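You operate a simulated robot arm through the tools that you are given. There is no shell and no other tool. Be economical: measure what you need, move in short steps, check, and stop when the job is done.

Carry out the task below with a simulated robot arm. There is one attempt and no reset: what you move stays moved.

## Task
Turn the speed dial to slow, laminate block 92 and put it in the white tray.
Fine: the red lever goes down and stays down.
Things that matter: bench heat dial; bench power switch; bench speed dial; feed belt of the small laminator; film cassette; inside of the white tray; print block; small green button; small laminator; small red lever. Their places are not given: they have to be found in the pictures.

Only the result counts: the job must be done as asked and must still hold three seconds after the hand-in. Knocking over, shifting, dropping, spilling or breaking anything else fails it.

## Robot
A 5-joint arm with a two-finger parallel gripper, fixed in place. Base frame: the origin is at the foot of the arm, x ahead of it, y to its left, z up; the work surface is at about z = 900. Readings come in mm, degrees, newtons and seconds.
It reaches about 1134 mm from its shoulder. Its first joint turns from -149.0 to 149.0 degrees. Payload 1.57 kg.
The TCP is the grasp point between the finger pads, 30 mm short of the fingertips. In the tool frame z runs along the fingers and y along their closing line. Largest opening 110 mm; finger width 24, thickness 12; the body of the gripper, 48 by 112 mm, starts 78 mm behind the TCP.
Orientation is that of the tool frame in the base frame, as a unit quaternion [x, y, z, w]. With the fingers straight down and closing along the base's y, the tool's x points along the base's -x, its y along +y and its z along -z.

## Interface
- The arm moves only by the tool servo_tool. Its argument "motion" is one flat list of numbers, 7 for each row, row after row: the shift along the base's x, y, z in m, then the turn, a rotation vector about the base's x, y, z in degrees, then the opening, from 0 (shut) to 1 (fully open). In form: [x, y, z, ax, ay, az, fingers, x, y, z, ax, ay, az, fingers, ...]. A call has 1 to 10 rows; each row is the pose to reach, as a shift and turn from the pose commanded when the call began. A row lasts 0.2 s, in which the tool goes at most 50 mm and 8.6 degrees; a call with a longer step from one row to the next is refused whole, and so is a gripper value outside its range. Where a pose cannot be reached the arm comes as near as it can. A force on the tool above 40 N (or 10 N above the force at the start of the call, whichever is more), or a blocked arm, ends the call early, and 0.2 s more pass. The fingers move at their own pace (about 72 mm/s each) and stop on an object; they squeeze with about 43 N. The grip force told is the motor's: it shows also when the fingers shut on nothing. Time passes only in rows, and 0.2 s behind the last, so rows that repeat a pose let the fingers close. It gives the time, the measured TCP pose, the force on the tool (base axes), the opening and the grip force at its end, in the units of the frame above (readings bear some noise), with the torque about the TCP (base axes, N m) and any sound that the robot's microphone picked up.
- Cameras (640 x 400 px; columns grow to the right, rows downward): "scene" is fixed at [50.8, 646, 1644.5]; the picture's right is [-0.16, -0.99, 0.00], its down [-0.83, 0.14, -0.55] and it looks along [0.54, -0.09, -0.84] (base axes); focal length 334 px, centre (320, 200). "wrist" rides on the gripper at [70, 16, -141] in the tool frame; the picture's right is [-0.23, 0.97, 0.00], its down [-0.86, -0.20, -0.48] and it looks along [-0.47, -0.11, 0.88] (tool axes); focal length 222 px, centre (320, 200).
- camera(camera): a new picture of that camera. The clock stands still meanwhile.
- slide_trunk(by): slides the trunk up (or, below 0, down) by that many mm; the arm rides with it, the base frame stays. It gives what a move gives, with no picture.
- probe_pixels(camera, pixels): for up to 12 pixels [column, row] of the newest picture of that camera ("zoom" is the newest enlarged one), the place [x, y, z] in the base frame of the surface seen there, good to about 3 mm, but the place of the scene camera against the robot may be out by one fixed shift of up to 18 mm in any direction. The clock stands still meanwhile.
- zoom(camera, box): a new picture of the part [left, top, right, bottom] of that camera's present view, enlarged. The clock stands still meanwhile.
- sign_off(): hands the job in; it is judged then, once.

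Keep the steps short. Do not move on a guess: measure, check each grasp and each placing, and mend mistakes. In all there are 80 turns and 54 pictures (those below and enlarged ones count). Leave the gripper open and the arm clear of the work at the hand-in unless told otherwise, and finish with a single line.

The tools are called as name(argument=value, ...) on one line, values as JSON. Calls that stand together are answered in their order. servo_tool: Moves the arm, as the interface text tells. Its arguments: {"type":"object","properties":{"motion":{"type":"array","items":{"type":"number"}}},"required":["motion"]} The other tools are called the same way: slide_trunk (by) slides the trunk up or down; camera (camera) takes a picture; probe_pixels (camera, pixels) gives the place of the surface under pixels of a picture; zoom (camera, box) takes an enlarged picture of a part of a camera's view; sign_off () hands the job in.

At the start:

```text
t: 0.0
ee_pos: [567.1, 372.6, 1205.7]
orientation: [0.0, 1.0, 0.0, 0.001]
wrist_force: [-0.1, -0.4, -0.2]
ft_torque: [-0.03, 0.02, -0.01]
gripper_width: 109.9
finger_force: 0.1
trunk travel left (down, up): [-940.0, 30.0]
```

scene: 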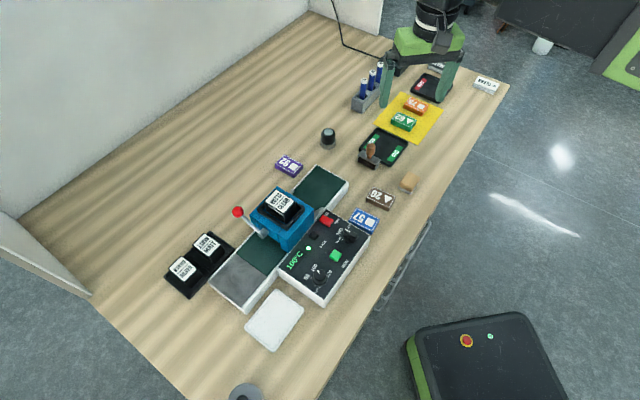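
wrist: 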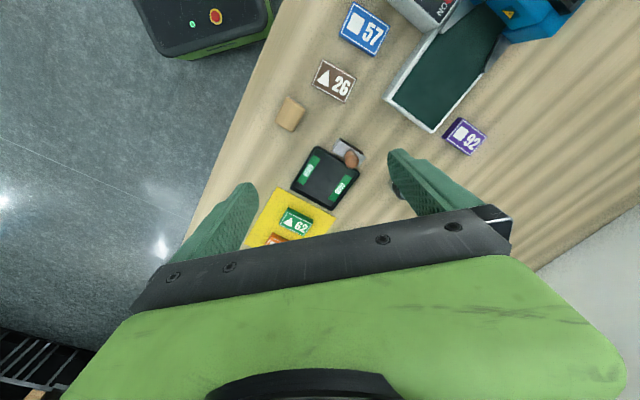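

I see the laminator with its blue head, a control panel, cassettes at the left, and block 92 (purple) near (289,165). I'll zoom in on the laminator and panel.

zoom(camera="scene", box=[150, 150, 400, 360])

zoom(camera="scene", box=[270, 200, 380, 310])

```text
1.90 times, centred on (275, 255) of scene
```

zoom: 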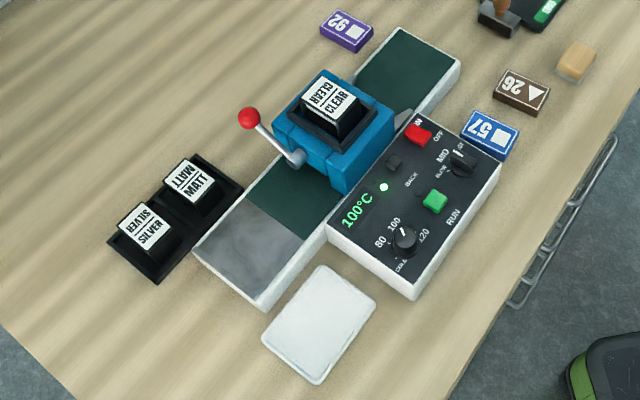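

```text
3.64 times, centred on (325, 255) of scene
```

zoom: 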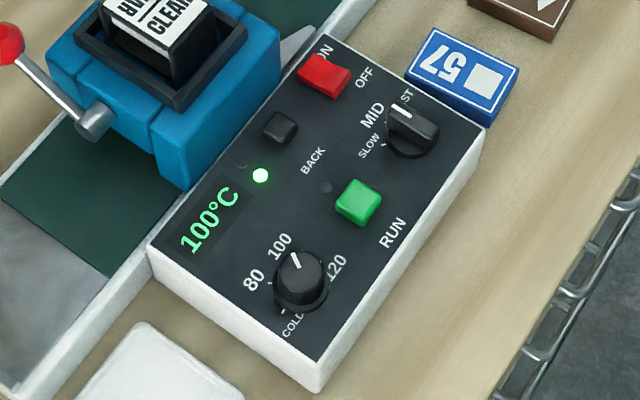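

Heat reads 100°C, power is ON, the CLEAR cassette is loaded and speed is at MID. I'll probe the main points in the first zoom's equivalent (the newest is the panel zoom) and in the full scene.

probe_pixels(camera="zoom", pixels=[[402, 112], [425, 130], [358, 195], [300, 265], [325, 72], [10, 40], [95, 125], [160, 250], [320, 365], [480, 135], [330, 45]])

probe_pixels(camera="scene", pixels=[[289, 163], [322, 185], [300, 300], [274, 318], [240, 275], [265, 250], [238, 212], [283, 203], [340, 200], [325, 168], [217, 290], [265, 310]])

```text
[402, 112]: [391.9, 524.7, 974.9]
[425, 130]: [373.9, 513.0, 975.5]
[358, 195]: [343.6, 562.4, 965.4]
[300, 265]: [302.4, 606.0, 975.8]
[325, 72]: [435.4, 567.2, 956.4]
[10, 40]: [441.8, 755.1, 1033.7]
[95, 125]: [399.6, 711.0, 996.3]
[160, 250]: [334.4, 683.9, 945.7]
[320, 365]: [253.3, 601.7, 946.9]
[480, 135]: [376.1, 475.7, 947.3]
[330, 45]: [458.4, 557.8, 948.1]
```

```text
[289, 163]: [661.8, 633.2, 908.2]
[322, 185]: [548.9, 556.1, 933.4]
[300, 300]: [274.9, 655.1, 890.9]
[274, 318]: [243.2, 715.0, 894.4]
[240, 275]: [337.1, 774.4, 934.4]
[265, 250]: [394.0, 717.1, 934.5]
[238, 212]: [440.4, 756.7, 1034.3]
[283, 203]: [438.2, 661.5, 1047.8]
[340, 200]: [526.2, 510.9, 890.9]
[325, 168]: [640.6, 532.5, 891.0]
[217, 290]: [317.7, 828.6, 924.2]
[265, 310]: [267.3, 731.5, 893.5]
```

Table probes read about 891, so the scene has a z offset of roughly -9. I'll move the hand high over the laminator for accurate wrist views, staying at z≈1206, well above everything.

servo_tool(motion=[-0.025, 0.03, 0, 0, 0, 0, 1, -0.05, 0.06, 0, 0, 0, 0, 1, -0.075, 0.09, 0, 0, 0, 0, 1, -0.1, 0.12, 0, 0, 0, 0, 1, -0.125, 0.15, 0, 0, 0, 0, 1, -0.15, 0.18, 0, 0, 0, 0, 1, -0.175, 0.21, 0, 0, 0, 0, 1, -0.2, 0.24, 0, 0, 0, 0, 1])

camera(camera="wrist")

```text
t: 1.8
ee_pos: [366.9, 611.5, 1206.5]
orientation: [0.001, 1.0, 0.0, 0.0]
wrist_force: [-0.6, -0.9, 0.1]
ft_torque: [0.0, -0.02, -0.01]
gripper_width: 109.9
finger_force: 0.1
trunk travel left (down, up): [-940.0, 30.0]
```

```text
49 pictures are left
```

wrist: 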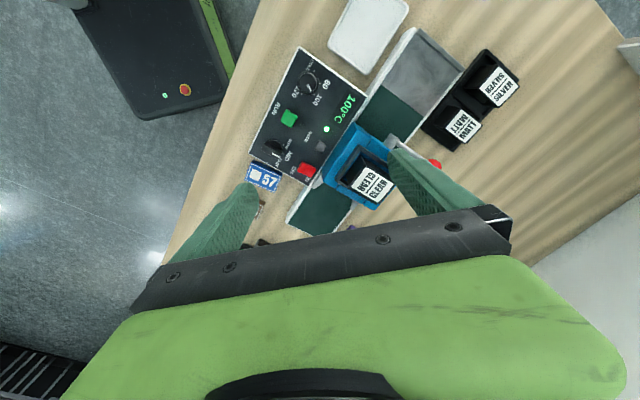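

Good view from above. I'll zoom on the panel and probe it with the wrist camera.

zoom(camera="wrist", box=[240, 40, 400, 200])

probe_pixels(camera="zoom", pixels=[[275, 165], [147, 440], [190, 315], [270, 510], [290, 420], [350, 350]])

probe_pixels(camera="wrist", pixels=[[275, 147], [289, 118], [309, 82], [307, 170], [262, 176], [368, 28], [425, 62], [398, 118], [322, 208], [437, 163], [370, 183], [386, 118]])

```text
2.50 times, centred on (320, 120) of wrist
```

zoom: 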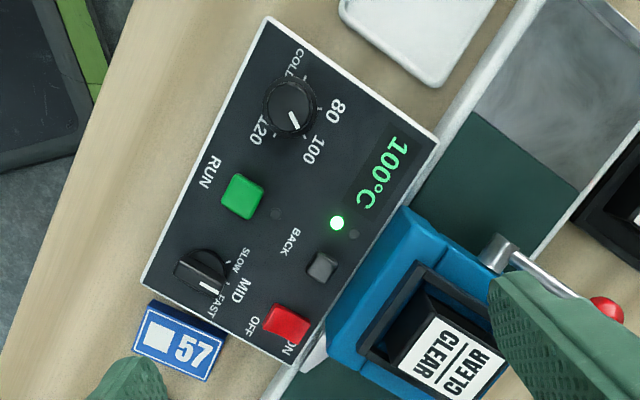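

```text
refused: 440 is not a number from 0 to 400
```

```text
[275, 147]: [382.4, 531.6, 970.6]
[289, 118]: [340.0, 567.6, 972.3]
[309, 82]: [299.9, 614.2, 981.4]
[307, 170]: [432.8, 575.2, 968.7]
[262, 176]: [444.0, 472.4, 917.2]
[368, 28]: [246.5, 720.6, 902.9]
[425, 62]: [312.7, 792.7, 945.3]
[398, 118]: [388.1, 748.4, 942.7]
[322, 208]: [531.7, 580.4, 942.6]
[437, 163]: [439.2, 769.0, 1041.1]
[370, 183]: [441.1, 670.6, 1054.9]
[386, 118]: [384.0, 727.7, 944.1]
```

The speed dial's pointer is unclear. I'll zoom in more on the dial and on the belt end.

zoom(camera="wrist", box=[256, 125, 312, 160])

zoom(camera="scene", box=[320, 210, 376, 260])

```text
11.43 times, centred on (284, 142) of wrist
```

zoom: 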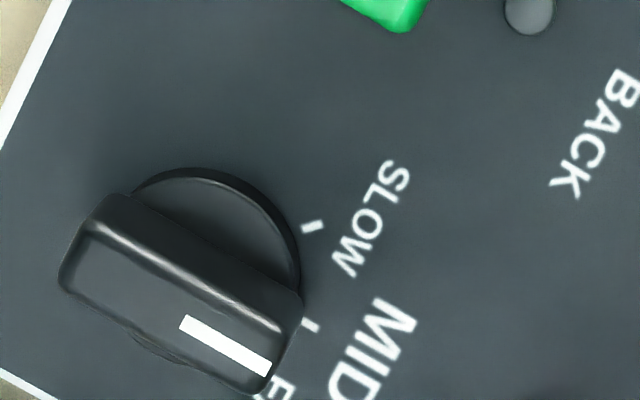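

```text
8.00 times, centred on (348, 235) of scene
```

zoom: 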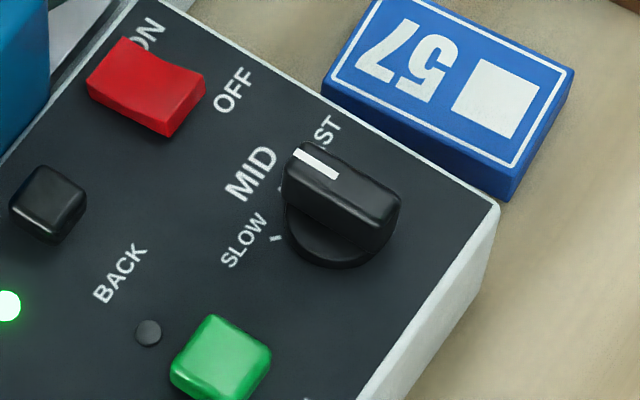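

probe_pixels(camera="zoom", pixels=[[298, 152], [336, 176], [385, 203], [276, 239], [281, 187], [330, 262], [295, 220], [498, 210], [245, 240], [250, 172], [325, 130], [392, 222]])

zoom(camera="wrist", box=[256, 125, 312, 160])

probe_pixels(camera="zoom", pixels=[[185, 323], [268, 368], [90, 240], [120, 200], [295, 305], [240, 390], [312, 227], [310, 327], [190, 172], [375, 220], [370, 345], [65, 285]])

```text
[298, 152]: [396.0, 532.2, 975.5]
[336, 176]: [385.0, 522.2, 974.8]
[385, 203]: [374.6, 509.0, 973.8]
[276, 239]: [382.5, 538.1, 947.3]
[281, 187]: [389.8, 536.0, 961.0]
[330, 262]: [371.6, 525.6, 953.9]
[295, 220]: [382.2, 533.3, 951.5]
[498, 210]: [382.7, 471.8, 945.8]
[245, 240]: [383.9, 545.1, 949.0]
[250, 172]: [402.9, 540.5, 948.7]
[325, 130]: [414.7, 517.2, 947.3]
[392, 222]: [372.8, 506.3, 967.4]
```

```text
11.43 times, centred on (284, 142) of wrist
```

zoom: 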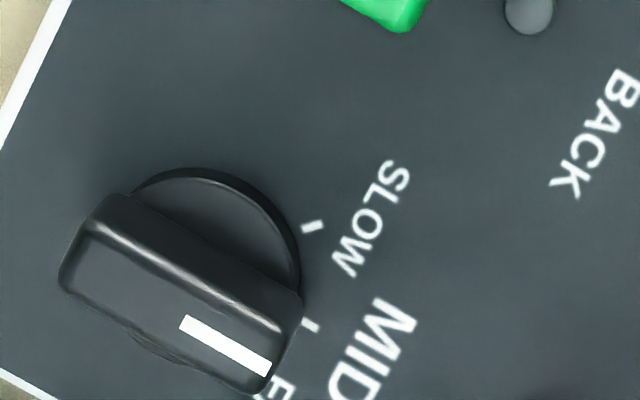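

```text
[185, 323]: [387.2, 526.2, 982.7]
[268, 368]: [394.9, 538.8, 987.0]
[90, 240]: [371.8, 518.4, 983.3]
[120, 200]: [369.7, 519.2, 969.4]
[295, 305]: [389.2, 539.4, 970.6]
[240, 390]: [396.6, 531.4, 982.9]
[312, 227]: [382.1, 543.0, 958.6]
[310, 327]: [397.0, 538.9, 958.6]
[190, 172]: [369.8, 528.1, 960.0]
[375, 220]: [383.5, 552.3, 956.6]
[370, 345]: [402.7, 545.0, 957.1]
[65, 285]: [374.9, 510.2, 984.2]
```

The bar knob spans (373,514)→(393,535), so it points at about 46° (MID). The SLOW tick is at about 93° as seen from the knob centre (383,525), so it needs about +46° counter-clockwise. The knob top is at z≈984 and the panel at ≈957. I'll align the fingers across the bar (spin +45°) and descend to a hover at z 1060 with a narrow opening.

servo_tool(motion=[0.003, -0.015, -0.025, 0, 0, 7.5, 0.8, 0.006, -0.03, -0.05, 0, 0, 15, 0.6, 0.009, -0.045, -0.075, 0, 0, 22.5, 0.45, 0.012, -0.06, -0.1, 0, 0, 30, 0.45, 0.014, -0.073, -0.125, 0, 0, 37.5, 0.45, 0.016, -0.0865, -0.146, 0, 0, 45, 0.45, 0.016, -0.0865, -0.146, 0, 0, 45, 0.45])

camera(camera="wrist")

```text
t: 3.4
ee_pos: [383.2, 523.9, 1206.9]
orientation: [-0.383, 0.924, -0.001, 0.0]
wrist_force: [-1.0, 0.3, -0.7]
ft_torque: [-0.01, -0.01, 0.0]
gripper_width: 49.9
finger_force: 0.2
out of reach, approached as far as the arm can: row 1, 2, 3, 4, 5, 6, 7
trunk travel left (down, up): [-940.0, 30.0]
```

```text
44 pictures are left
```

wrist: 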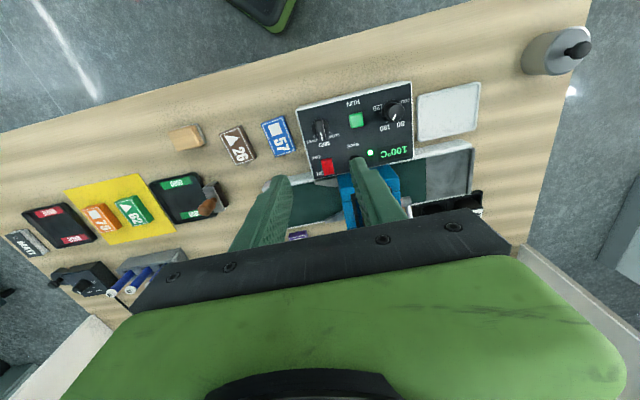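

The arm can't go lower with the fingers down at this trunk height (z stayed at 1207). XY and spin are right. I'll lower the trunk by 140 mm, which brings the TCP to about 1067, above the knob.

slide_trunk(by=-140)

camera(camera="wrist")

```text
t: 5.1
ee_pos: [383.2, 523.1, 1065.8]
orientation: [-0.382, 0.924, 0.0, 0.0]
wrist_force: [0.7, 0.0, -0.1]
ft_torque: [-0.06, 0.03, 0.01]
gripper_width: 49.7
finger_force: 0.0
trunk travel left (down, up): [-800.0, 170.0]
```

```text
43 pictures are left
```

wrist: 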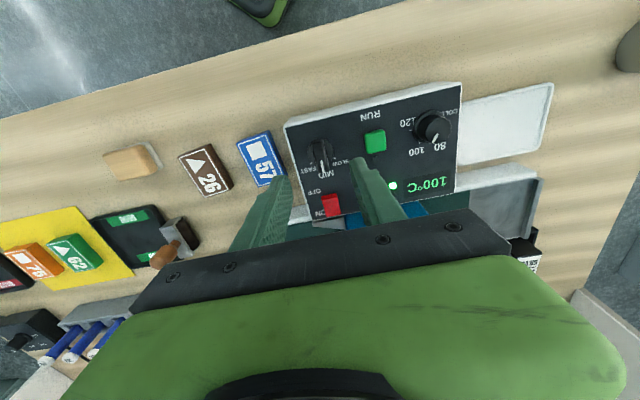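

The knob is at (319,155). I'll zoom for a close measurement.

zoom(camera="wrist", box=[290, 125, 350, 185])

probe_pixels(camera="wrist", pixels=[[319, 155], [312, 145], [325, 167], [375, 141], [331, 207]])

servo_tool(motion=[0, 0, 0.04, 0, 0, 0, 0.45, 0, 0, 0.08, 0, 0, 0, 0.45, 0, 0, 0.12, 0, 0, 0, 0.45, 0, 0, 0.15, 0, 0, 0, 0.45, 0, 0, 0.15, 0, 0, 0, 0.45])

```text
6.67 times, centred on (320, 155) of wrist
```

zoom: 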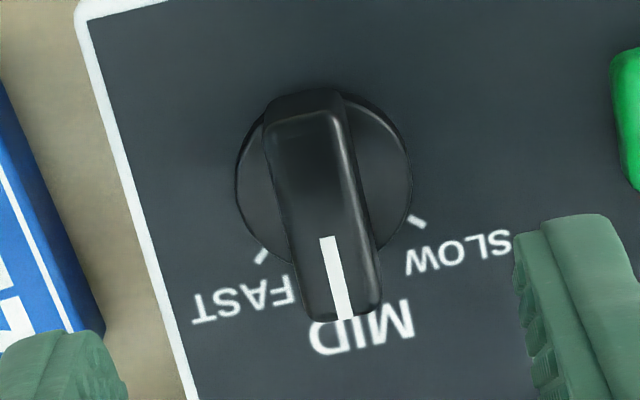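

```text
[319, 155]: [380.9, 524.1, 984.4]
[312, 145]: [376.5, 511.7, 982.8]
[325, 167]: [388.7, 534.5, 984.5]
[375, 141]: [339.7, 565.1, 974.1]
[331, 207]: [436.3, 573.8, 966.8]
```

```text
t: 6.3
ee_pos: [382.7, 522.5, 1068.1]
orientation: [-0.383, 0.924, 0.0, 0.0]
wrist_force: [0.4, 0.6, -0.4]
ft_torque: [0.01, 0.01, -0.02]
gripper_width: 49.5
finger_force: 0.1
out of reach, approached as far as the arm can: row 1, 2, 3, 4, 5
trunk travel left (down, up): [-800.0, 170.0]
```

The command had been below reach and is now about equal to the actual pose. I'll raise 80 mm to confirm there's room to move vertically.

servo_tool(motion=[0, 0, 0.04, 0, 0, 0, 0.45, 0, 0, 0.08, 0, 0, 0, 0.45, 0, 0, 0.12, 0, 0, 0, 0.45, 0, 0, 0.15, 0, 0, 0, 0.45, 0, 0, 0.15, 0, 0, 0, 0.45])

```text
t: 7.5
ee_pos: [382.4, 523.5, 1066.8]
orientation: [-0.382, 0.924, 0.0, 0.0]
wrist_force: [-0.8, -0.4, 0.5]
ft_torque: [-0.02, -0.02, 0.01]
gripper_width: 49.7
finger_force: 0.0
out of reach, approached as far as the arm can: row 1, 2, 3, 4, 5
trunk travel left (down, up): [-800.0, 170.0]
```

Still no vertical motion. I'll test one small step sideways plus up to understand it.

servo_tool(motion=[0, 0, 0.02, 0, 0, 0, 0.45])

servo_tool(motion=[0.02, 0.02, 0, 0, 0, 0, 0.45])

```text
t: 7.9
ee_pos: [383.0, 523.9, 1066.7]
orientation: [-0.382, 0.924, 0.0, 0.0]
wrist_force: [0.9, -0.4, 0.6]
ft_torque: [0.02, 0.03, 0.01]
gripper_width: 49.5
finger_force: 0.1
out of reach, approached as far as the arm can: row 1
trunk travel left (down, up): [-800.0, 170.0]
```

```text
t: 8.3
ee_pos: [404.1, 544.5, 1065.9]
orientation: [-0.383, 0.924, 0.0, 0.0]
wrist_force: [0.2, -0.3, 0.5]
ft_torque: [0.0, 0.0, 0.01]
gripper_width: 49.5
finger_force: 0.0
trunk travel left (down, up): [-800.0, 170.0]
```

The arm is planar: z changes only through the trunk. I'll return over the knob (382.5,524) and then lower the trunk.

servo_tool(motion=[-0.0215, -0.0205, 0, 0, 0, 0, 0.45, -0.0215, -0.0205, 0, 0, 0, 0, 0.45])

slide_trunk(by=-50)

camera(camera="wrist")

```text
t: 8.9
ee_pos: [381.9, 524.2, 1067.2]
orientation: [-0.383, 0.924, 0.0, -0.001]
wrist_force: [0.4, -0.1, 0.0]
ft_torque: [0.01, -0.01, -0.01]
gripper_width: 49.6
finger_force: 0.1
trunk travel left (down, up): [-800.0, 170.0]
```

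```text
t: 9.8
ee_pos: [381.5, 523.1, 1015.7]
orientation: [-0.383, 0.924, 0.001, 0.0]
wrist_force: [-0.5, 0.2, 0.2]
ft_torque: [0.02, 0.0, -0.01]
gripper_width: 49.7
finger_force: 0.1
trunk travel left (down, up): [-750.0, 220.0]
```

```text
41 pictures are left
```

wrist: 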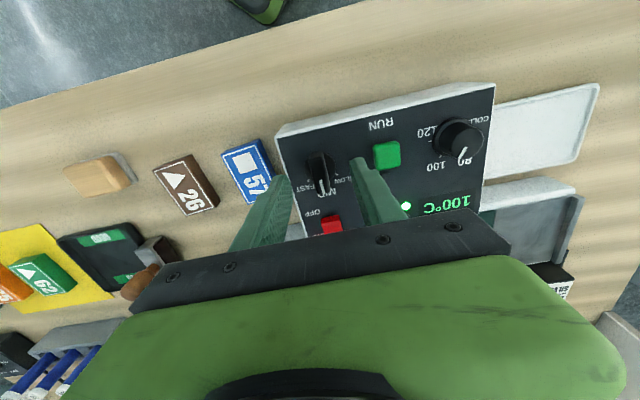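

The knob sits between the fingers. I'll lower 18 mm (tips ≈967, panel 957) and close.

slide_trunk(by=-18)

servo_tool(motion=[0, 0, 0, 0, 0, 0, 0.3, 0, 0, 0, 0, 0, 0, 0.15, 0, 0, 0, 0, 0, 0, 0.05, 0, 0, 0, 0, 0, 0, 0.05])

```text
t: 10.4
ee_pos: [382.6, 524.2, 999.1]
orientation: [-0.383, 0.924, 0.0, 0.0]
wrist_force: [-0.3, 0.2, 0.6]
ft_torque: [0.04, 0.02, 0.0]
gripper_width: 49.4
finger_force: 0.1
trunk travel left (down, up): [-732.0, 238.0]
```

```text
t: 11.4
ee_pos: [383.2, 524.8, 999.5]
orientation: [-0.382, 0.924, 0.0, 0.0]
wrist_force: [2.2, -2.6, -1.2]
ft_torque: [-0.02, -0.09, -0.03]
gripper_width: 12.7
finger_force: 30.1
trunk travel left (down, up): [-732.0, 238.0]
```

The bar is gripped at 12.7 mm width with low side force. I'll turn +46° counter-clockwise.

servo_tool(motion=[0, 0, 0, 0, 0, 8, 0.05, 0, 0, 0, 0, 0, 16, 0.05, 0, 0, 0, 0, 0, 24, 0.05, 0, 0, 0, 0, 0, 32, 0.05, 0, 0, 0, 0, 0, 40, 0.05, 0, 0, 0, 0, 0, 46, 0.05, 0, 0, 0, 0, 0, 46, 0.05])

zoom(camera="scene", box=[300, 200, 390, 270])

```text
t: 13.0
ee_pos: [383.4, 524.0, 999.0]
orientation: [0.714, -0.701, -0.001, 0.0]
wrist_force: [6.2, -4.9, -0.1]
ft_torque: [-0.17, -0.16, 0.0]
gripper_width: 12.9
finger_force: 29.5
trunk travel left (down, up): [-732.0, 238.0]
```

```text
5.71 times, centred on (345, 235) of scene
```

zoom: 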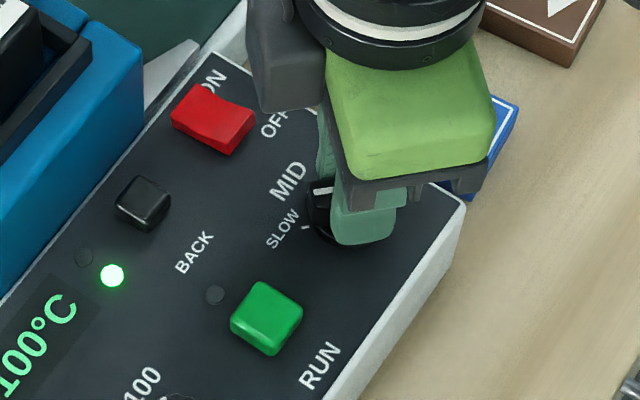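

The dial turned. I'll release, raise 70 mm and look.

servo_tool(motion=[0, 0, 0, 0, 0, 0, 0.2, 0, 0, 0, 0, 0, 0, 0.4, 0, 0, 0, 0, 0, 0, 0.4])

slide_trunk(by=120)

camera(camera="wrist")

zoom(camera="scene", box=[300, 200, 390, 270])

```text
t: 13.8
ee_pos: [382.9, 522.9, 999.2]
orientation: [0.713, -0.701, 0.0, -0.001]
wrist_force: [0.0, -0.5, -0.3]
ft_torque: [-0.01, 0.03, -0.01]
gripper_width: 44.1
finger_force: 0.1
trunk travel left (down, up): [-732.0, 238.0]
```

```text
t: 15.3
ee_pos: [382.5, 525.2, 1118.0]
orientation: [0.713, -0.701, 0.0, 0.0]
wrist_force: [-0.1, -0.7, 0.8]
ft_torque: [0.03, -0.01, -0.03]
gripper_width: 44.0
finger_force: 0.1
trunk travel left (down, up): [-852.0, 118.0]
```

```text
39 pictures are left
```

wrist: 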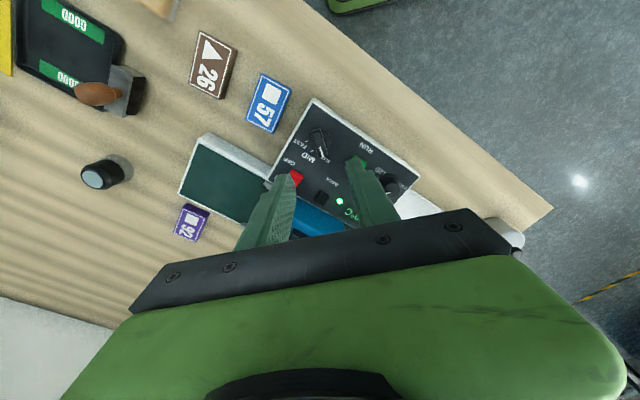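

```text
5.71 times, centred on (345, 235) of scene
```

zoom: 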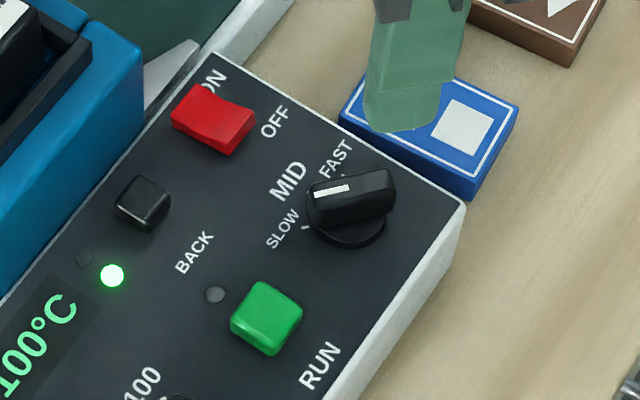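

The dial seems to point at SLOW. I'll check it in a wrist zoom and measure block 92, seen at (190,221), and the feed belt at its lower left.

zoom(camera="wrist", box=[290, 115, 360, 175])

zoom(camera="wrist", box=[150, 120, 310, 250])

probe_pixels(camera="wrist", pixels=[[190, 221], [187, 204], [208, 212], [195, 241], [173, 234], [207, 138], [179, 191], [265, 175], [237, 218], [222, 178], [215, 260]])

```text
6.67 times, centred on (325, 145) of wrist
```

zoom: 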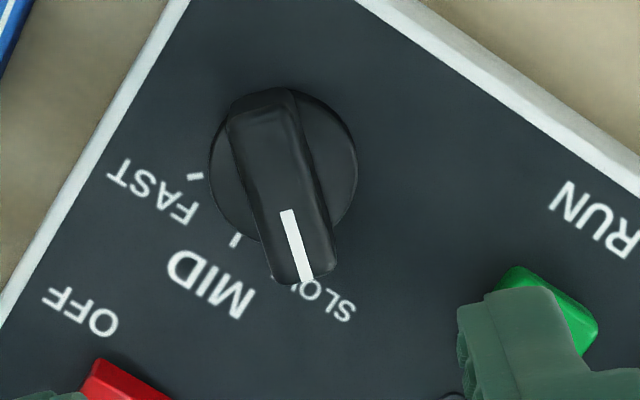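

```text
3.08 times, centred on (230, 185) of wrist
```

zoom: 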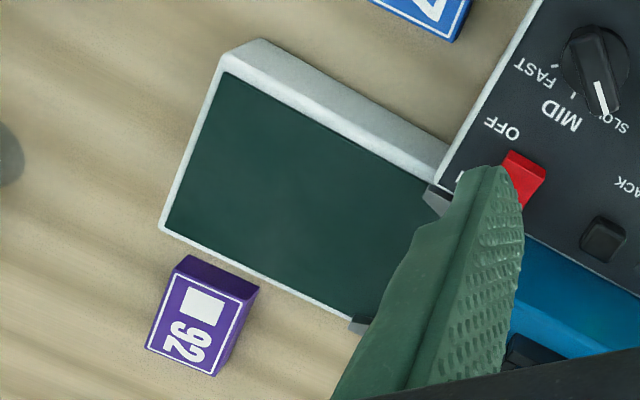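

```text
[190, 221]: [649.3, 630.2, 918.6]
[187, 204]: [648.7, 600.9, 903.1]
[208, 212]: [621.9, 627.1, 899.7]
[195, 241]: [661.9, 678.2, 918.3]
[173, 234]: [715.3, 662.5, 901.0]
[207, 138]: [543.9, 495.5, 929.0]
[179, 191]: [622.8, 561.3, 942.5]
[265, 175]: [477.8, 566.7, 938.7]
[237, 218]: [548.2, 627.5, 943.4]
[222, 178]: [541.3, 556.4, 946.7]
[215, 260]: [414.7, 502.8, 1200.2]
```

SLOW is set exactly. Flared guides by the head on this side show that the far green belt is the infeed. Next I'll probe the corners of block 92's top face in this zoom.

probe_pixels(camera="zoom", pixels=[[177, 277], [253, 297], [214, 371], [150, 345], [200, 320], [240, 345], [228, 80], [168, 222], [355, 312], [425, 185], [440, 200], [358, 325]])

```text
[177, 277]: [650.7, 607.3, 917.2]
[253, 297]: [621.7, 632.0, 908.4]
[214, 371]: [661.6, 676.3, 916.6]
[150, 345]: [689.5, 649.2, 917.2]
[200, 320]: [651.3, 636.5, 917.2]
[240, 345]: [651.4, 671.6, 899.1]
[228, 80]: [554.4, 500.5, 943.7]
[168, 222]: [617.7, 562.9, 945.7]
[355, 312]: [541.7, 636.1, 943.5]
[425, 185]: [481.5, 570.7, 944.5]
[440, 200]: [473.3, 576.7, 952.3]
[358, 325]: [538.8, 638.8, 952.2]
```

Block 92 is centred at about (656,642), 57×40×18 mm, with its long axis at 47°, across the belt. The belt runs toward the head along 136°. I'll move to (567,543) with a +45° spin to look into the infeed entrance.

servo_tool(motion=[0.031, 0.003, 0, 0, 0, 7.5, 0.6, 0.062, 0.006, 0, 0, 0, 15, 0.8, 0.093, 0.009, 0, 0, 0, 22.5, 1, 0.124, 0.012, 0, 0, 0, 30, 1, 0.155, 0.015, 0, 0, 0, 37.5, 1, 0.185, 0.018, 0, 0, 0, 45, 1, 0.185, 0.018, 0, 0, 0, 45, 1])

camera(camera="wrist")

```text
t: 16.9
ee_pos: [567.6, 540.8, 1118.7]
orientation: [0.928, -0.374, 0.0, 0.0]
wrist_force: [0.0, 0.0, -0.2]
ft_torque: [0.01, 0.0, 0.01]
gripper_width: 110.1
finger_force: 0.1
trunk travel left (down, up): [-852.0, 118.0]
```

```text
35 pictures are left
```

wrist: 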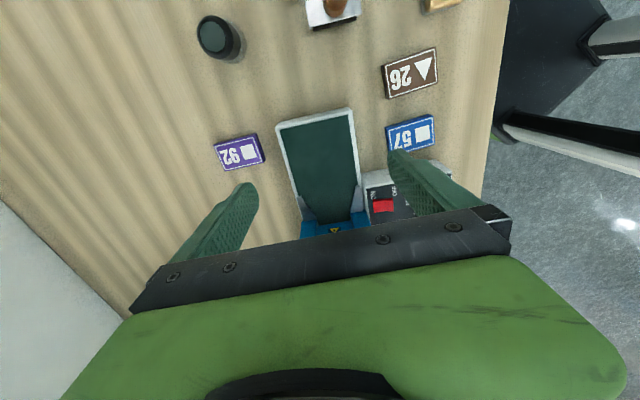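

zoom(camera="wrist", box=[205, 100, 385, 240])

probe_pixels(camera="zoom", pixels=[[300, 365], [520, 345], [325, 345], [515, 310], [260, 80], [495, 45], [55, 140], [170, 110], [200, 180], [80, 210], [420, 385]])

```text
2.86 times, centred on (295, 170) of wrist
```

zoom: 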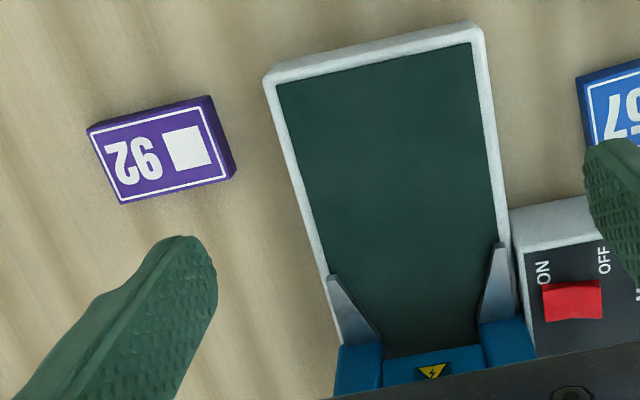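

```text
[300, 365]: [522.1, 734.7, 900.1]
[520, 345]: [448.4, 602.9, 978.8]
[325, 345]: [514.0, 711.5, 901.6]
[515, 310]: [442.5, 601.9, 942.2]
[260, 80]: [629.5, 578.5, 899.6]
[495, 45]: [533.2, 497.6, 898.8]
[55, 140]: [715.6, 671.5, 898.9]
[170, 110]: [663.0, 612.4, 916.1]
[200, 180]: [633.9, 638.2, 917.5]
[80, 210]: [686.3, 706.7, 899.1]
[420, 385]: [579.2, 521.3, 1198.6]
```

The guides narrow to a throat that looks about 48 mm wide, so the block must go in with its 40 mm side across the belt. I'll measure the throat.

probe_pixels(camera="zoom", pixels=[[378, 335], [372, 322], [330, 280], [482, 312], [488, 300], [502, 245], [392, 345], [470, 335], [104, 133], [198, 108], [215, 175], [124, 195]])

```text
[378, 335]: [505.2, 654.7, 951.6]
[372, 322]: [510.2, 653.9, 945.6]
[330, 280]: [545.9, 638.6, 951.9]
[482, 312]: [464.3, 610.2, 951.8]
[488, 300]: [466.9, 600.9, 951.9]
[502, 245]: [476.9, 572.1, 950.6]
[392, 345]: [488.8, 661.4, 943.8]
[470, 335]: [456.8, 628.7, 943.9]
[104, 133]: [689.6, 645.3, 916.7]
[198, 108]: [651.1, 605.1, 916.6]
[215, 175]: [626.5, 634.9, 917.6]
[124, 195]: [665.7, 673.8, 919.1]
```

The throat is about 46–58 mm wide, so it will be 40 mm across and 57 mm along the belt. I'll move over block 92 at (657,641) and spin -90° so the fingers close on the 40 mm side.

servo_tool(motion=[0.01, 0.011, 0, 0, 0, -8.5, 0.9, 0.02, 0.022, 0, 0, 0, -17, 0.8, 0.03, 0.033, 0, 0, 0, -25.5, 0.7, 0.04, 0.044, 0, 0, 0, -34, 0.65, 0.05, 0.055, 0, 0, 0, -42.5, 0.65, 0.06, 0.066, 0, 0, 0, -51, 0.65, 0.07, 0.077, 0, 0, 0, -59.5, 0.65, 0.08, 0.088, 0, 0, 0, -68, 0.65, 0.0895, 0.1, 0, 0, 0, -76.5, 0.65, 0.0895, 0.1, 0, 0, 0, -85, 0.65])

servo_tool(motion=[0, 0, 0, 0, 0, -5, 0.65, 0, 0, 0, 0, 0, -5, 0.65])

slide_trunk(by=-100)

camera(camera="wrist")

```text
t: 19.1
ee_pos: [656.1, 641.4, 1119.0]
orientation: [-0.429, 0.903, -0.001, -0.001]
wrist_force: [-1.0, -0.5, -0.3]
ft_torque: [-0.01, 0.04, 0.02]
gripper_width: 71.6
finger_force: 0.0
trunk travel left (down, up): [-852.0, 118.0]
```

```text
t: 19.7
ee_pos: [657.2, 642.3, 1118.8]
orientation: [-0.39, 0.921, 0.0, 0.001]
wrist_force: [-0.6, 0.1, -0.1]
ft_torque: [0.02, 0.01, -0.01]
gripper_width: 71.6
finger_force: 0.1
trunk travel left (down, up): [-852.0, 118.0]
```

```text
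t: 21.1
ee_pos: [656.8, 641.4, 1019.2]
orientation: [-0.391, 0.92, 0.0, 0.0]
wrist_force: [1.2, 0.4, -0.6]
ft_torque: [0.0, -0.02, 0.02]
gripper_width: 71.5
finger_force: 0.1
trunk travel left (down, up): [-752.0, 218.0]
```

```text
33 pictures are left
```

wrist: 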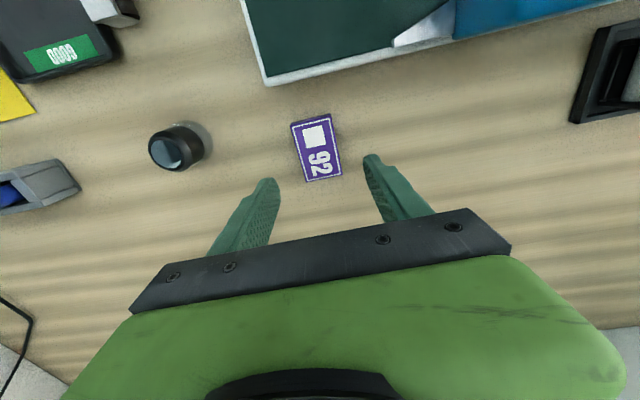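

I'll probe block 92's corners from here for a final centring check.

probe_pixels(camera="wrist", pixels=[[292, 124], [330, 114], [341, 175], [306, 182], [317, 147]])

```text
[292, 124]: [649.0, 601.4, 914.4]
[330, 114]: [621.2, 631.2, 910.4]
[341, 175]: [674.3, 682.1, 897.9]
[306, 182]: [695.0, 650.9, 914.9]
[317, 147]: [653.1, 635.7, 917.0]
```

The centre is confirmed at about (656,640). I'll descend 86 mm in two steps (tips to ≈903) and close.

slide_trunk(by=-66)

slide_trunk(by=-19)

servo_tool(motion=[0, 0, 0, 0, 0, 0, 0.5, 0, 0, 0, 0, 0, 0, 0.4, 0, 0, 0, 0, 0, 0, 0.25, 0, 0, 0, 0, 0, 0, 0.25])

```text
t: 22.1
ee_pos: [657.2, 642.1, 952.6]
orientation: [-0.391, 0.92, 0.0, 0.0]
wrist_force: [0.0, 0.5, 0.0]
ft_torque: [-0.04, -0.06, -0.01]
gripper_width: 71.5
finger_force: 0.0
trunk travel left (down, up): [-686.0, 284.0]
```

```text
t: 22.8
ee_pos: [657.6, 641.1, 934.4]
orientation: [-0.391, 0.921, 0.0, 0.0]
wrist_force: [-0.3, -0.3, 0.1]
ft_torque: [0.0, -0.04, 0.0]
gripper_width: 71.7
finger_force: 0.0
trunk travel left (down, up): [-667.0, 303.0]
```

```text
t: 23.8
ee_pos: [658.1, 641.7, 933.5]
orientation: [-0.391, 0.92, -0.001, -0.001]
wrist_force: [1.1, 0.0, 1.0]
ft_torque: [-0.02, 0.0, 0.0]
gripper_width: 43.6
finger_force: 43.5
trunk travel left (down, up): [-667.0, 303.0]
```

Gripped at 43.6 mm with 43 N. I'll lift and check.

slide_trunk(by=130)

camera(camera="wrist")

```text
t: 25.4
ee_pos: [656.1, 641.8, 1062.8]
orientation: [-0.391, 0.92, 0.0, 0.0]
wrist_force: [-0.1, 0.1, -1.2]
ft_torque: [0.0, 0.03, -0.02]
gripper_width: 43.9
finger_force: 43.5
trunk travel left (down, up): [-797.0, 173.0]
```

```text
32 pictures are left
```

wrist: 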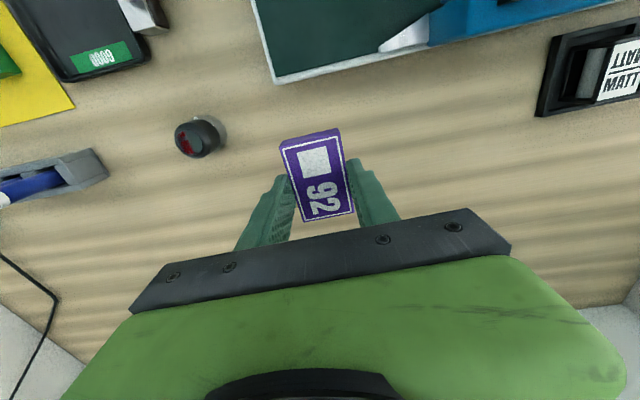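

Block held. I'll carry it over the infeed belt centre line to (547,570), spinning +89° so its length lies along the belt.

servo_tool(motion=[-0.011, -0.007, 0, 0, 0, 8.5, 0.25, -0.022, -0.014, 0, 0, 0, 17, 0.25, -0.033, -0.021, 0, 0, 0, 25.5, 0.25, -0.044, -0.028, 0, 0, 0, 34, 0.25, -0.055, -0.035, 0, 0, 0, 42.5, 0.25, -0.066, -0.042, 0, 0, 0, 51, 0.25, -0.077, -0.05, 0, 0, 0, 59.5, 0.25, -0.088, -0.058, 0, 0, 0, 68, 0.25, -0.099, -0.065, 0, 0, 0, 76.5, 0.25, -0.11, -0.0715, 0, 0, 0, 85, 0.25])

servo_tool(motion=[0, 0, 0, 0, 0, 4, 0.25, 0, 0, 0, 0, 0, 4, 0.25])

camera(camera="wrist")

```text
t: 27.6
ee_pos: [547.7, 570.7, 1063.4]
orientation: [0.911, -0.413, 0.0, 0.001]
wrist_force: [-0.4, 0.4, -0.2]
ft_torque: [0.03, -0.03, -0.02]
gripper_width: 43.5
finger_force: 43.2
trunk travel left (down, up): [-797.0, 173.0]
```

```text
t: 28.2
ee_pos: [547.2, 569.9, 1063.4]
orientation: [0.924, -0.382, 0.0, 0.001]
wrist_force: [1.2, 1.0, 0.4]
ft_torque: [0.0, 0.02, 0.01]
gripper_width: 43.6
finger_force: 42.9
trunk travel left (down, up): [-797.0, 173.0]
```

```text
31 pictures are left
```

wrist: 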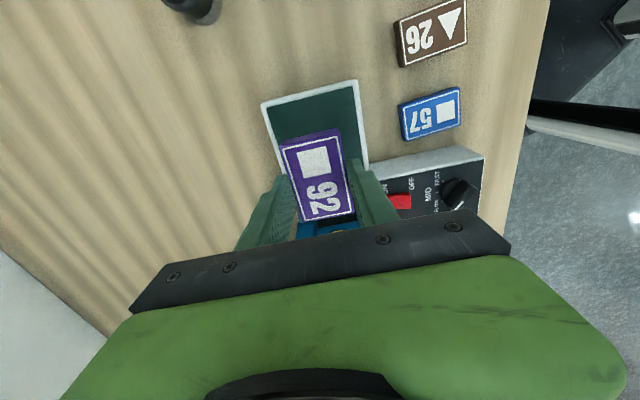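

Aligned with the belt. I'll probe both belt rails to check the centre line.

probe_pixels(camera="wrist", pixels=[[264, 104], [354, 82], [281, 166], [363, 140], [315, 105]])

slide_trunk(by=-74)

camera(camera="wrist")

```text
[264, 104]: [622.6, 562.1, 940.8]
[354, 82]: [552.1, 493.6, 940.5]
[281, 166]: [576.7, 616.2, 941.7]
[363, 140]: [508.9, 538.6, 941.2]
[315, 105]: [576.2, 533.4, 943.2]
```

```text
t: 29.3
ee_pos: [546.6, 570.2, 988.4]
orientation: [0.924, -0.382, -0.001, 0.0]
wrist_force: [0.4, -0.1, -0.1]
ft_torque: [-0.03, 0.03, -0.02]
gripper_width: 43.7
finger_force: 43.3
trunk travel left (down, up): [-723.0, 247.0]
```

```text
30 pictures are left
```

wrist: 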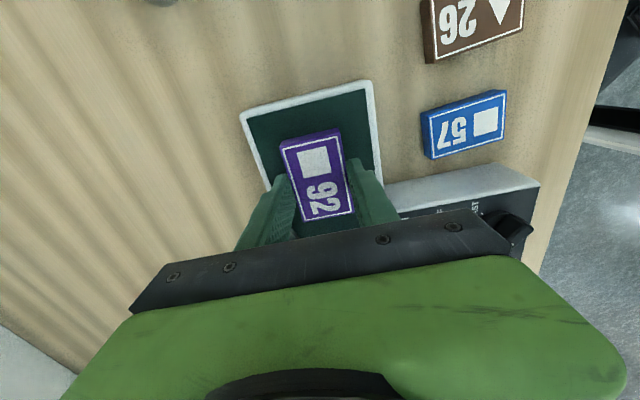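

Centred: the rails give x+y≈1117.6 and the hand is at 1116.8. I'll lower 9 mm and then in small steps.

slide_trunk(by=-9)

slide_trunk(by=-2)

zoom(camera="scene", box=[285, 140, 365, 220])

```text
t: 29.9
ee_pos: [546.4, 569.5, 982.3]
orientation: [0.924, -0.383, 0.0, 0.0]
wrist_force: [-0.3, -0.1, -1.3]
ft_torque: [0.04, -0.03, -0.01]
gripper_width: 43.6
finger_force: 43.2
trunk travel left (down, up): [-714.0, 256.0]
```

```text
t: 30.4
ee_pos: [547.2, 569.7, 978.5]
orientation: [0.924, -0.383, 0.0, 0.0]
wrist_force: [-0.6, -0.9, -0.2]
ft_torque: [0.02, 0.01, -0.01]
gripper_width: 43.6
finger_force: 43.0
trunk travel left (down, up): [-712.0, 258.0]
```

```text
5.00 times, centred on (325, 180) of scene
```

zoom: 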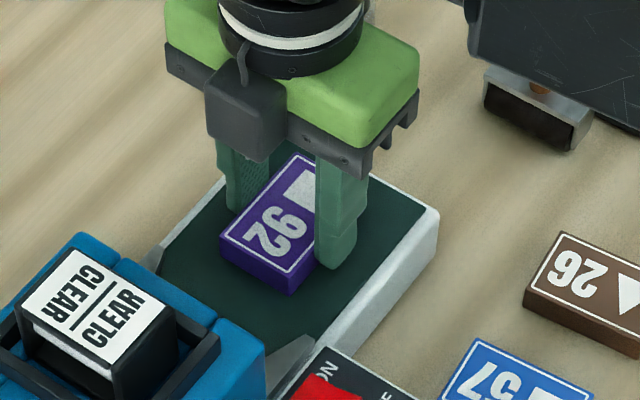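

Block bottom is at about 945 and the belt at ≈943. One more mm down, then I'll release.

slide_trunk(by=-1.5)

servo_tool(motion=[0, 0, 0, 0, 0, 0, 0.45, 0, 0, 0, 0, 0, 0, 0.55, 0, 0, 0, 0, 0, 0, 0.55])

slide_trunk(by=140)

camera(camera="wrist")

```text
t: 30.9
ee_pos: [547.3, 570.1, 978.8]
orientation: [0.924, -0.382, 0.001, -0.002]
wrist_force: [6.6, 5.8, 24.7]
ft_torque: [0.09, -0.1, 0.03]
gripper_width: 43.9
finger_force: 43.7
trunk travel left (down, up): [-710.0, 260.0]
```

```text
t: 31.7
ee_pos: [547.8, 569.9, 977.7]
orientation: [0.924, -0.383, 0.001, 0.0]
wrist_force: [-0.3, 0.8, -0.3]
ft_torque: [0.04, 0.05, -0.03]
gripper_width: 60.5
finger_force: 0.1
trunk travel left (down, up): [-710.0, 260.0]
```

```text
t: 33.4
ee_pos: [547.0, 571.0, 1117.1]
orientation: [0.924, -0.382, 0.0, 0.001]
wrist_force: [0.2, -0.1, -0.3]
ft_torque: [-0.01, -0.02, 0.01]
gripper_width: 60.7
finger_force: 0.0
trunk travel left (down, up): [-850.0, 120.0]
```

```text
28 pictures are left
```

wrist: 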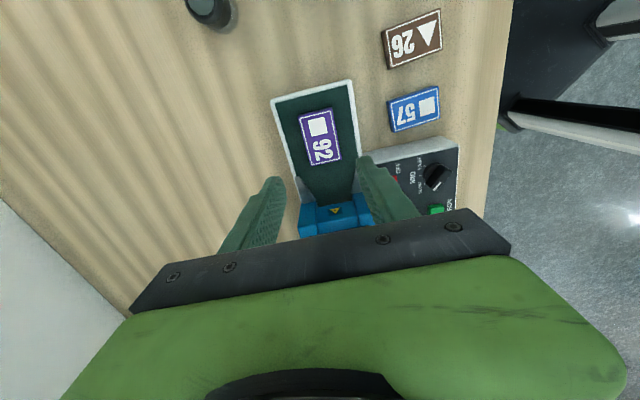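

Block 92 lies straight on the feed belt. Next is the lever: I'll move the shut fingers over the red ball near (440,766), keeping the tips ≈1087 (cassette top 1055), and measure.

servo_tool(motion=[-0.018, 0.033, 0, 0, 0, 0, 0.3, -0.036, 0.066, 0, 0, 0, 0, 0.1, -0.054, 0.099, 0, 0, 0, 0, 0, -0.072, 0.132, 0, 0, 0, 0, 0, -0.09, 0.164, 0, 0, 0, 0, 0, -0.107, 0.195, 0, 0, 0, 0, 0, -0.107, 0.195, 0, 0, 0, 0, 0])

camera(camera="wrist")

zoom(camera="scene", box=[205, 170, 325, 270])

```text
t: 35.0
ee_pos: [440.2, 764.4, 1116.0]
orientation: [0.924, -0.382, 0.0, 0.001]
wrist_force: [-0.7, 0.4, -1.2]
ft_torque: [0.0, -0.02, 0.03]
gripper_width: 0.0
finger_force: 21.0
trunk travel left (down, up): [-850.0, 120.0]
```

```text
27 pictures are left
```

wrist: 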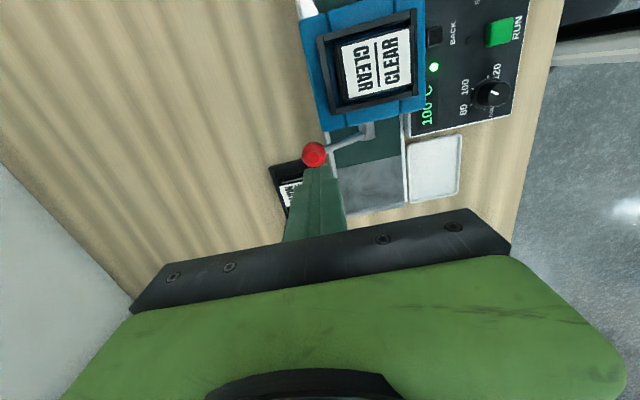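

```text
4.00 times, centred on (265, 220) of scene
```

zoom: 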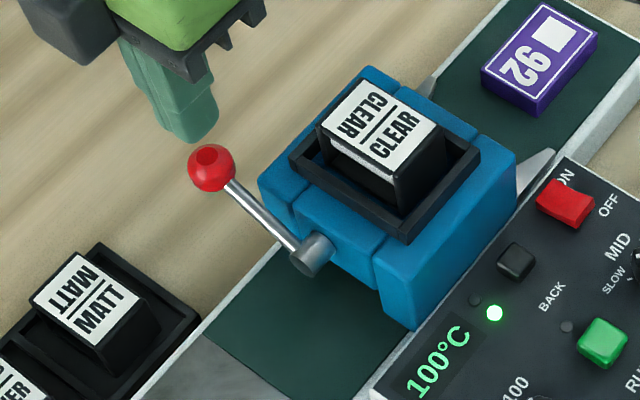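

probe_pixels(camera="wrist", pixels=[[314, 153], [314, 147], [305, 155], [323, 153], [370, 130], [350, 142], [290, 190], [278, 168]])

probe_pixels(camera="zoom", pixels=[[211, 165], [310, 258], [270, 220], [95, 285], [110, 245], [60, 280]])

```text
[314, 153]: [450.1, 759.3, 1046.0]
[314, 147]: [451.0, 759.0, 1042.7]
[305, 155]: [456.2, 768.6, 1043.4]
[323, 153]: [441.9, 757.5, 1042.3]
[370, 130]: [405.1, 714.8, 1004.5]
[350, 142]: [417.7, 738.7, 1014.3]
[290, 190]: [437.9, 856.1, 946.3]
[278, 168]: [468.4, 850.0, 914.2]
```

```text
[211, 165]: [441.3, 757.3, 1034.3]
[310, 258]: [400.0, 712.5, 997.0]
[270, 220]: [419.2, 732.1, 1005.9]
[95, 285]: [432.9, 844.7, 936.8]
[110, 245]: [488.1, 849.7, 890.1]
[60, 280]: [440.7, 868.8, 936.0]
```

The ball centre is ≈(445,764,1036) with hub (402,715,1003), so the lever swings down in the plane across the belt. I'll centre at (447,766) and lower onto the ball in stages.

servo_tool(motion=[0.007, 0.002, 0, 0, 0, 0, 0, 0.007, 0.002, 0, 0, 0, 0, 0])

slide_trunk(by=-34)

slide_trunk(by=-20)

zoom(camera="scene", box=[205, 170, 325, 270])

```text
t: 35.6
ee_pos: [446.6, 766.6, 1117.3]
orientation: [0.924, -0.383, 0.0, 0.0]
wrist_force: [0.1, 0.1, -0.1]
ft_torque: [0.0, 0.0, 0.01]
gripper_width: 0.1
finger_force: 21.3
trunk travel left (down, up): [-850.0, 120.0]
```

```text
t: 36.3
ee_pos: [448.3, 765.4, 1083.2]
orientation: [0.924, -0.383, 0.0, 0.0]
wrist_force: [-0.2, 0.7, 0.3]
ft_torque: [0.02, 0.02, 0.02]
gripper_width: 0.0
finger_force: 20.9
trunk travel left (down, up): [-816.0, 154.0]
```

```text
t: 37.0
ee_pos: [447.5, 766.1, 1064.0]
orientation: [0.924, -0.382, 0.0, 0.0]
wrist_force: [-0.5, -0.3, -0.2]
ft_torque: [-0.01, -0.02, -0.02]
gripper_width: 0.0
finger_force: 21.2
trunk travel left (down, up): [-796.0, 174.0]
```

```text
4.00 times, centred on (265, 220) of scene
```

zoom: 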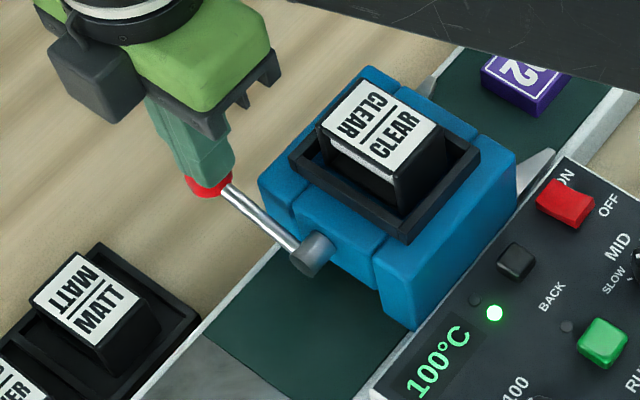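

The lever is moving down with the finger. I'll continue in 18 mm steps, watching force and sound.

slide_trunk(by=-18)

slide_trunk(by=-14)

zoom(camera="scene", box=[205, 170, 325, 270])

```text
t: 37.7
ee_pos: [447.3, 766.4, 1044.3]
orientation: [0.924, -0.382, -0.001, 0.0]
wrist_force: [0.3, 0.6, 0.3]
ft_torque: [0.01, 0.0, -0.04]
gripper_width: 0.1
finger_force: 21.4
trunk travel left (down, up): [-778.0, 192.0]
```

```text
t: 38.3
ee_pos: [447.0, 766.7, 1033.3]
orientation: [0.924, -0.382, 0.001, -0.003]
wrist_force: [6.9, 12.8, 32.7]
ft_torque: [0.58, -0.46, 0.05]
gripper_width: 0.1
finger_force: 21.6
trunk travel left (down, up): [-764.0, 206.0]
```

```text
4.00 times, centred on (265, 220) of scene
```

zoom: 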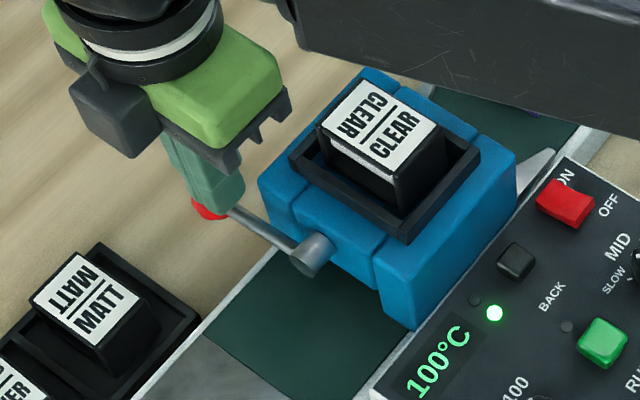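

The force jumped to 33 N, which suggests an end stop just below horizontal. I'll raise to see whether the lever stays down.

slide_trunk(by=80)

zoom(camera="scene", box=[205, 170, 325, 270])

probe_pixels(camera="zoom", pixels=[[212, 205], [310, 255], [265, 225], [568, 327], [603, 335]])

```text
t: 39.5
ee_pos: [447.4, 765.5, 1112.1]
orientation: [0.924, -0.382, 0.0, 0.0]
wrist_force: [0.0, 0.4, 0.5]
ft_torque: [-0.01, 0.03, 0.02]
gripper_width: 0.3
finger_force: 21.2
trunk travel left (down, up): [-844.0, 126.0]
```

```text
4.00 times, centred on (265, 220) of scene
```

zoom: 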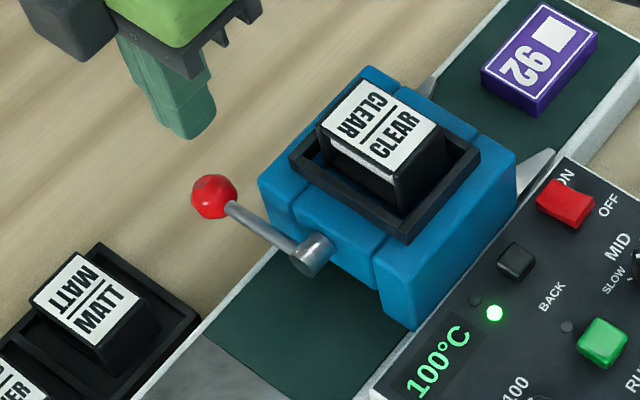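

```text
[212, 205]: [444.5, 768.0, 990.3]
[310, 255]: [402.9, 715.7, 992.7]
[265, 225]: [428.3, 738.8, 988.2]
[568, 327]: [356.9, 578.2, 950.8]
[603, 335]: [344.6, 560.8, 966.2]
```

The lever seems to stay. I'll probe the ball centre to see whether it stayed where pushed.

probe_pixels(camera="zoom", pixels=[[213, 196], [214, 182], [211, 214]])

slide_trunk(by=-78)

slide_trunk(by=-4)

```text
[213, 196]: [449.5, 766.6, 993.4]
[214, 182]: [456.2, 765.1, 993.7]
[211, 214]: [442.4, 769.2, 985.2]
```

```text
t: 40.6
ee_pos: [447.0, 766.4, 1035.2]
orientation: [0.924, -0.383, 0.001, 0.0]
wrist_force: [3.0, 6.6, 16.2]
ft_torque: [0.29, -0.22, 0.03]
gripper_width: 0.0
finger_force: 20.9
trunk travel left (down, up): [-766.0, 204.0]
```

```text
t: 41.0
ee_pos: [446.9, 765.6, 1032.8]
orientation: [0.924, -0.383, 0.001, -0.004]
wrist_force: [-1.3, 1.1, 30.9]
ft_torque: [0.21, -0.2, -0.02]
gripper_width: 0.0
finger_force: 21.6
trunk travel left (down, up): [-764.0, 206.0]
stopped: the force on the tool passed its limit at 45 N (the readings are from after the stop); the commanded pose is now the measured one
```

A firm stop at 45 N and the ball stays at the bottom, so the lever is down. I'll raise and move to over the green RUN button (340,566.5, top z≈973).

slide_trunk(by=86)

servo_tool(motion=[-0.0215, -0.04, 0, 0, 0, 0, 0, -0.043, -0.08, 0, 0, 0, 0, 0, -0.0645, -0.12, 0, 0, 0, 0, 0, -0.086, -0.16, 0, 0, 0, 0, 0, -0.107, -0.199, 0, 0, 0, 0, 0, -0.107, -0.199, 0, 0, 0, 0, 0])

camera(camera="wrist")

```text
t: 42.2
ee_pos: [447.8, 767.4, 1117.1]
orientation: [0.924, -0.382, 0.001, -0.002]
wrist_force: [0.0, -0.6, -0.1]
ft_torque: [-0.01, 0.05, -0.01]
gripper_width: 0.0
finger_force: 21.2
trunk travel left (down, up): [-850.0, 120.0]
```

```text
t: 43.6
ee_pos: [340.4, 568.3, 1115.4]
orientation: [0.924, -0.383, 0.001, -0.001]
wrist_force: [-0.6, 0.1, 0.2]
ft_torque: [-0.01, 0.05, 0.01]
gripper_width: 0.1
finger_force: 21.1
trunk travel left (down, up): [-850.0, 120.0]
```

```text
22 pictures are left
```

wrist: 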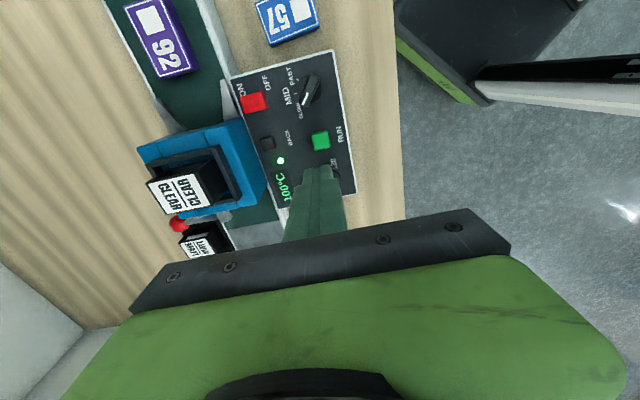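

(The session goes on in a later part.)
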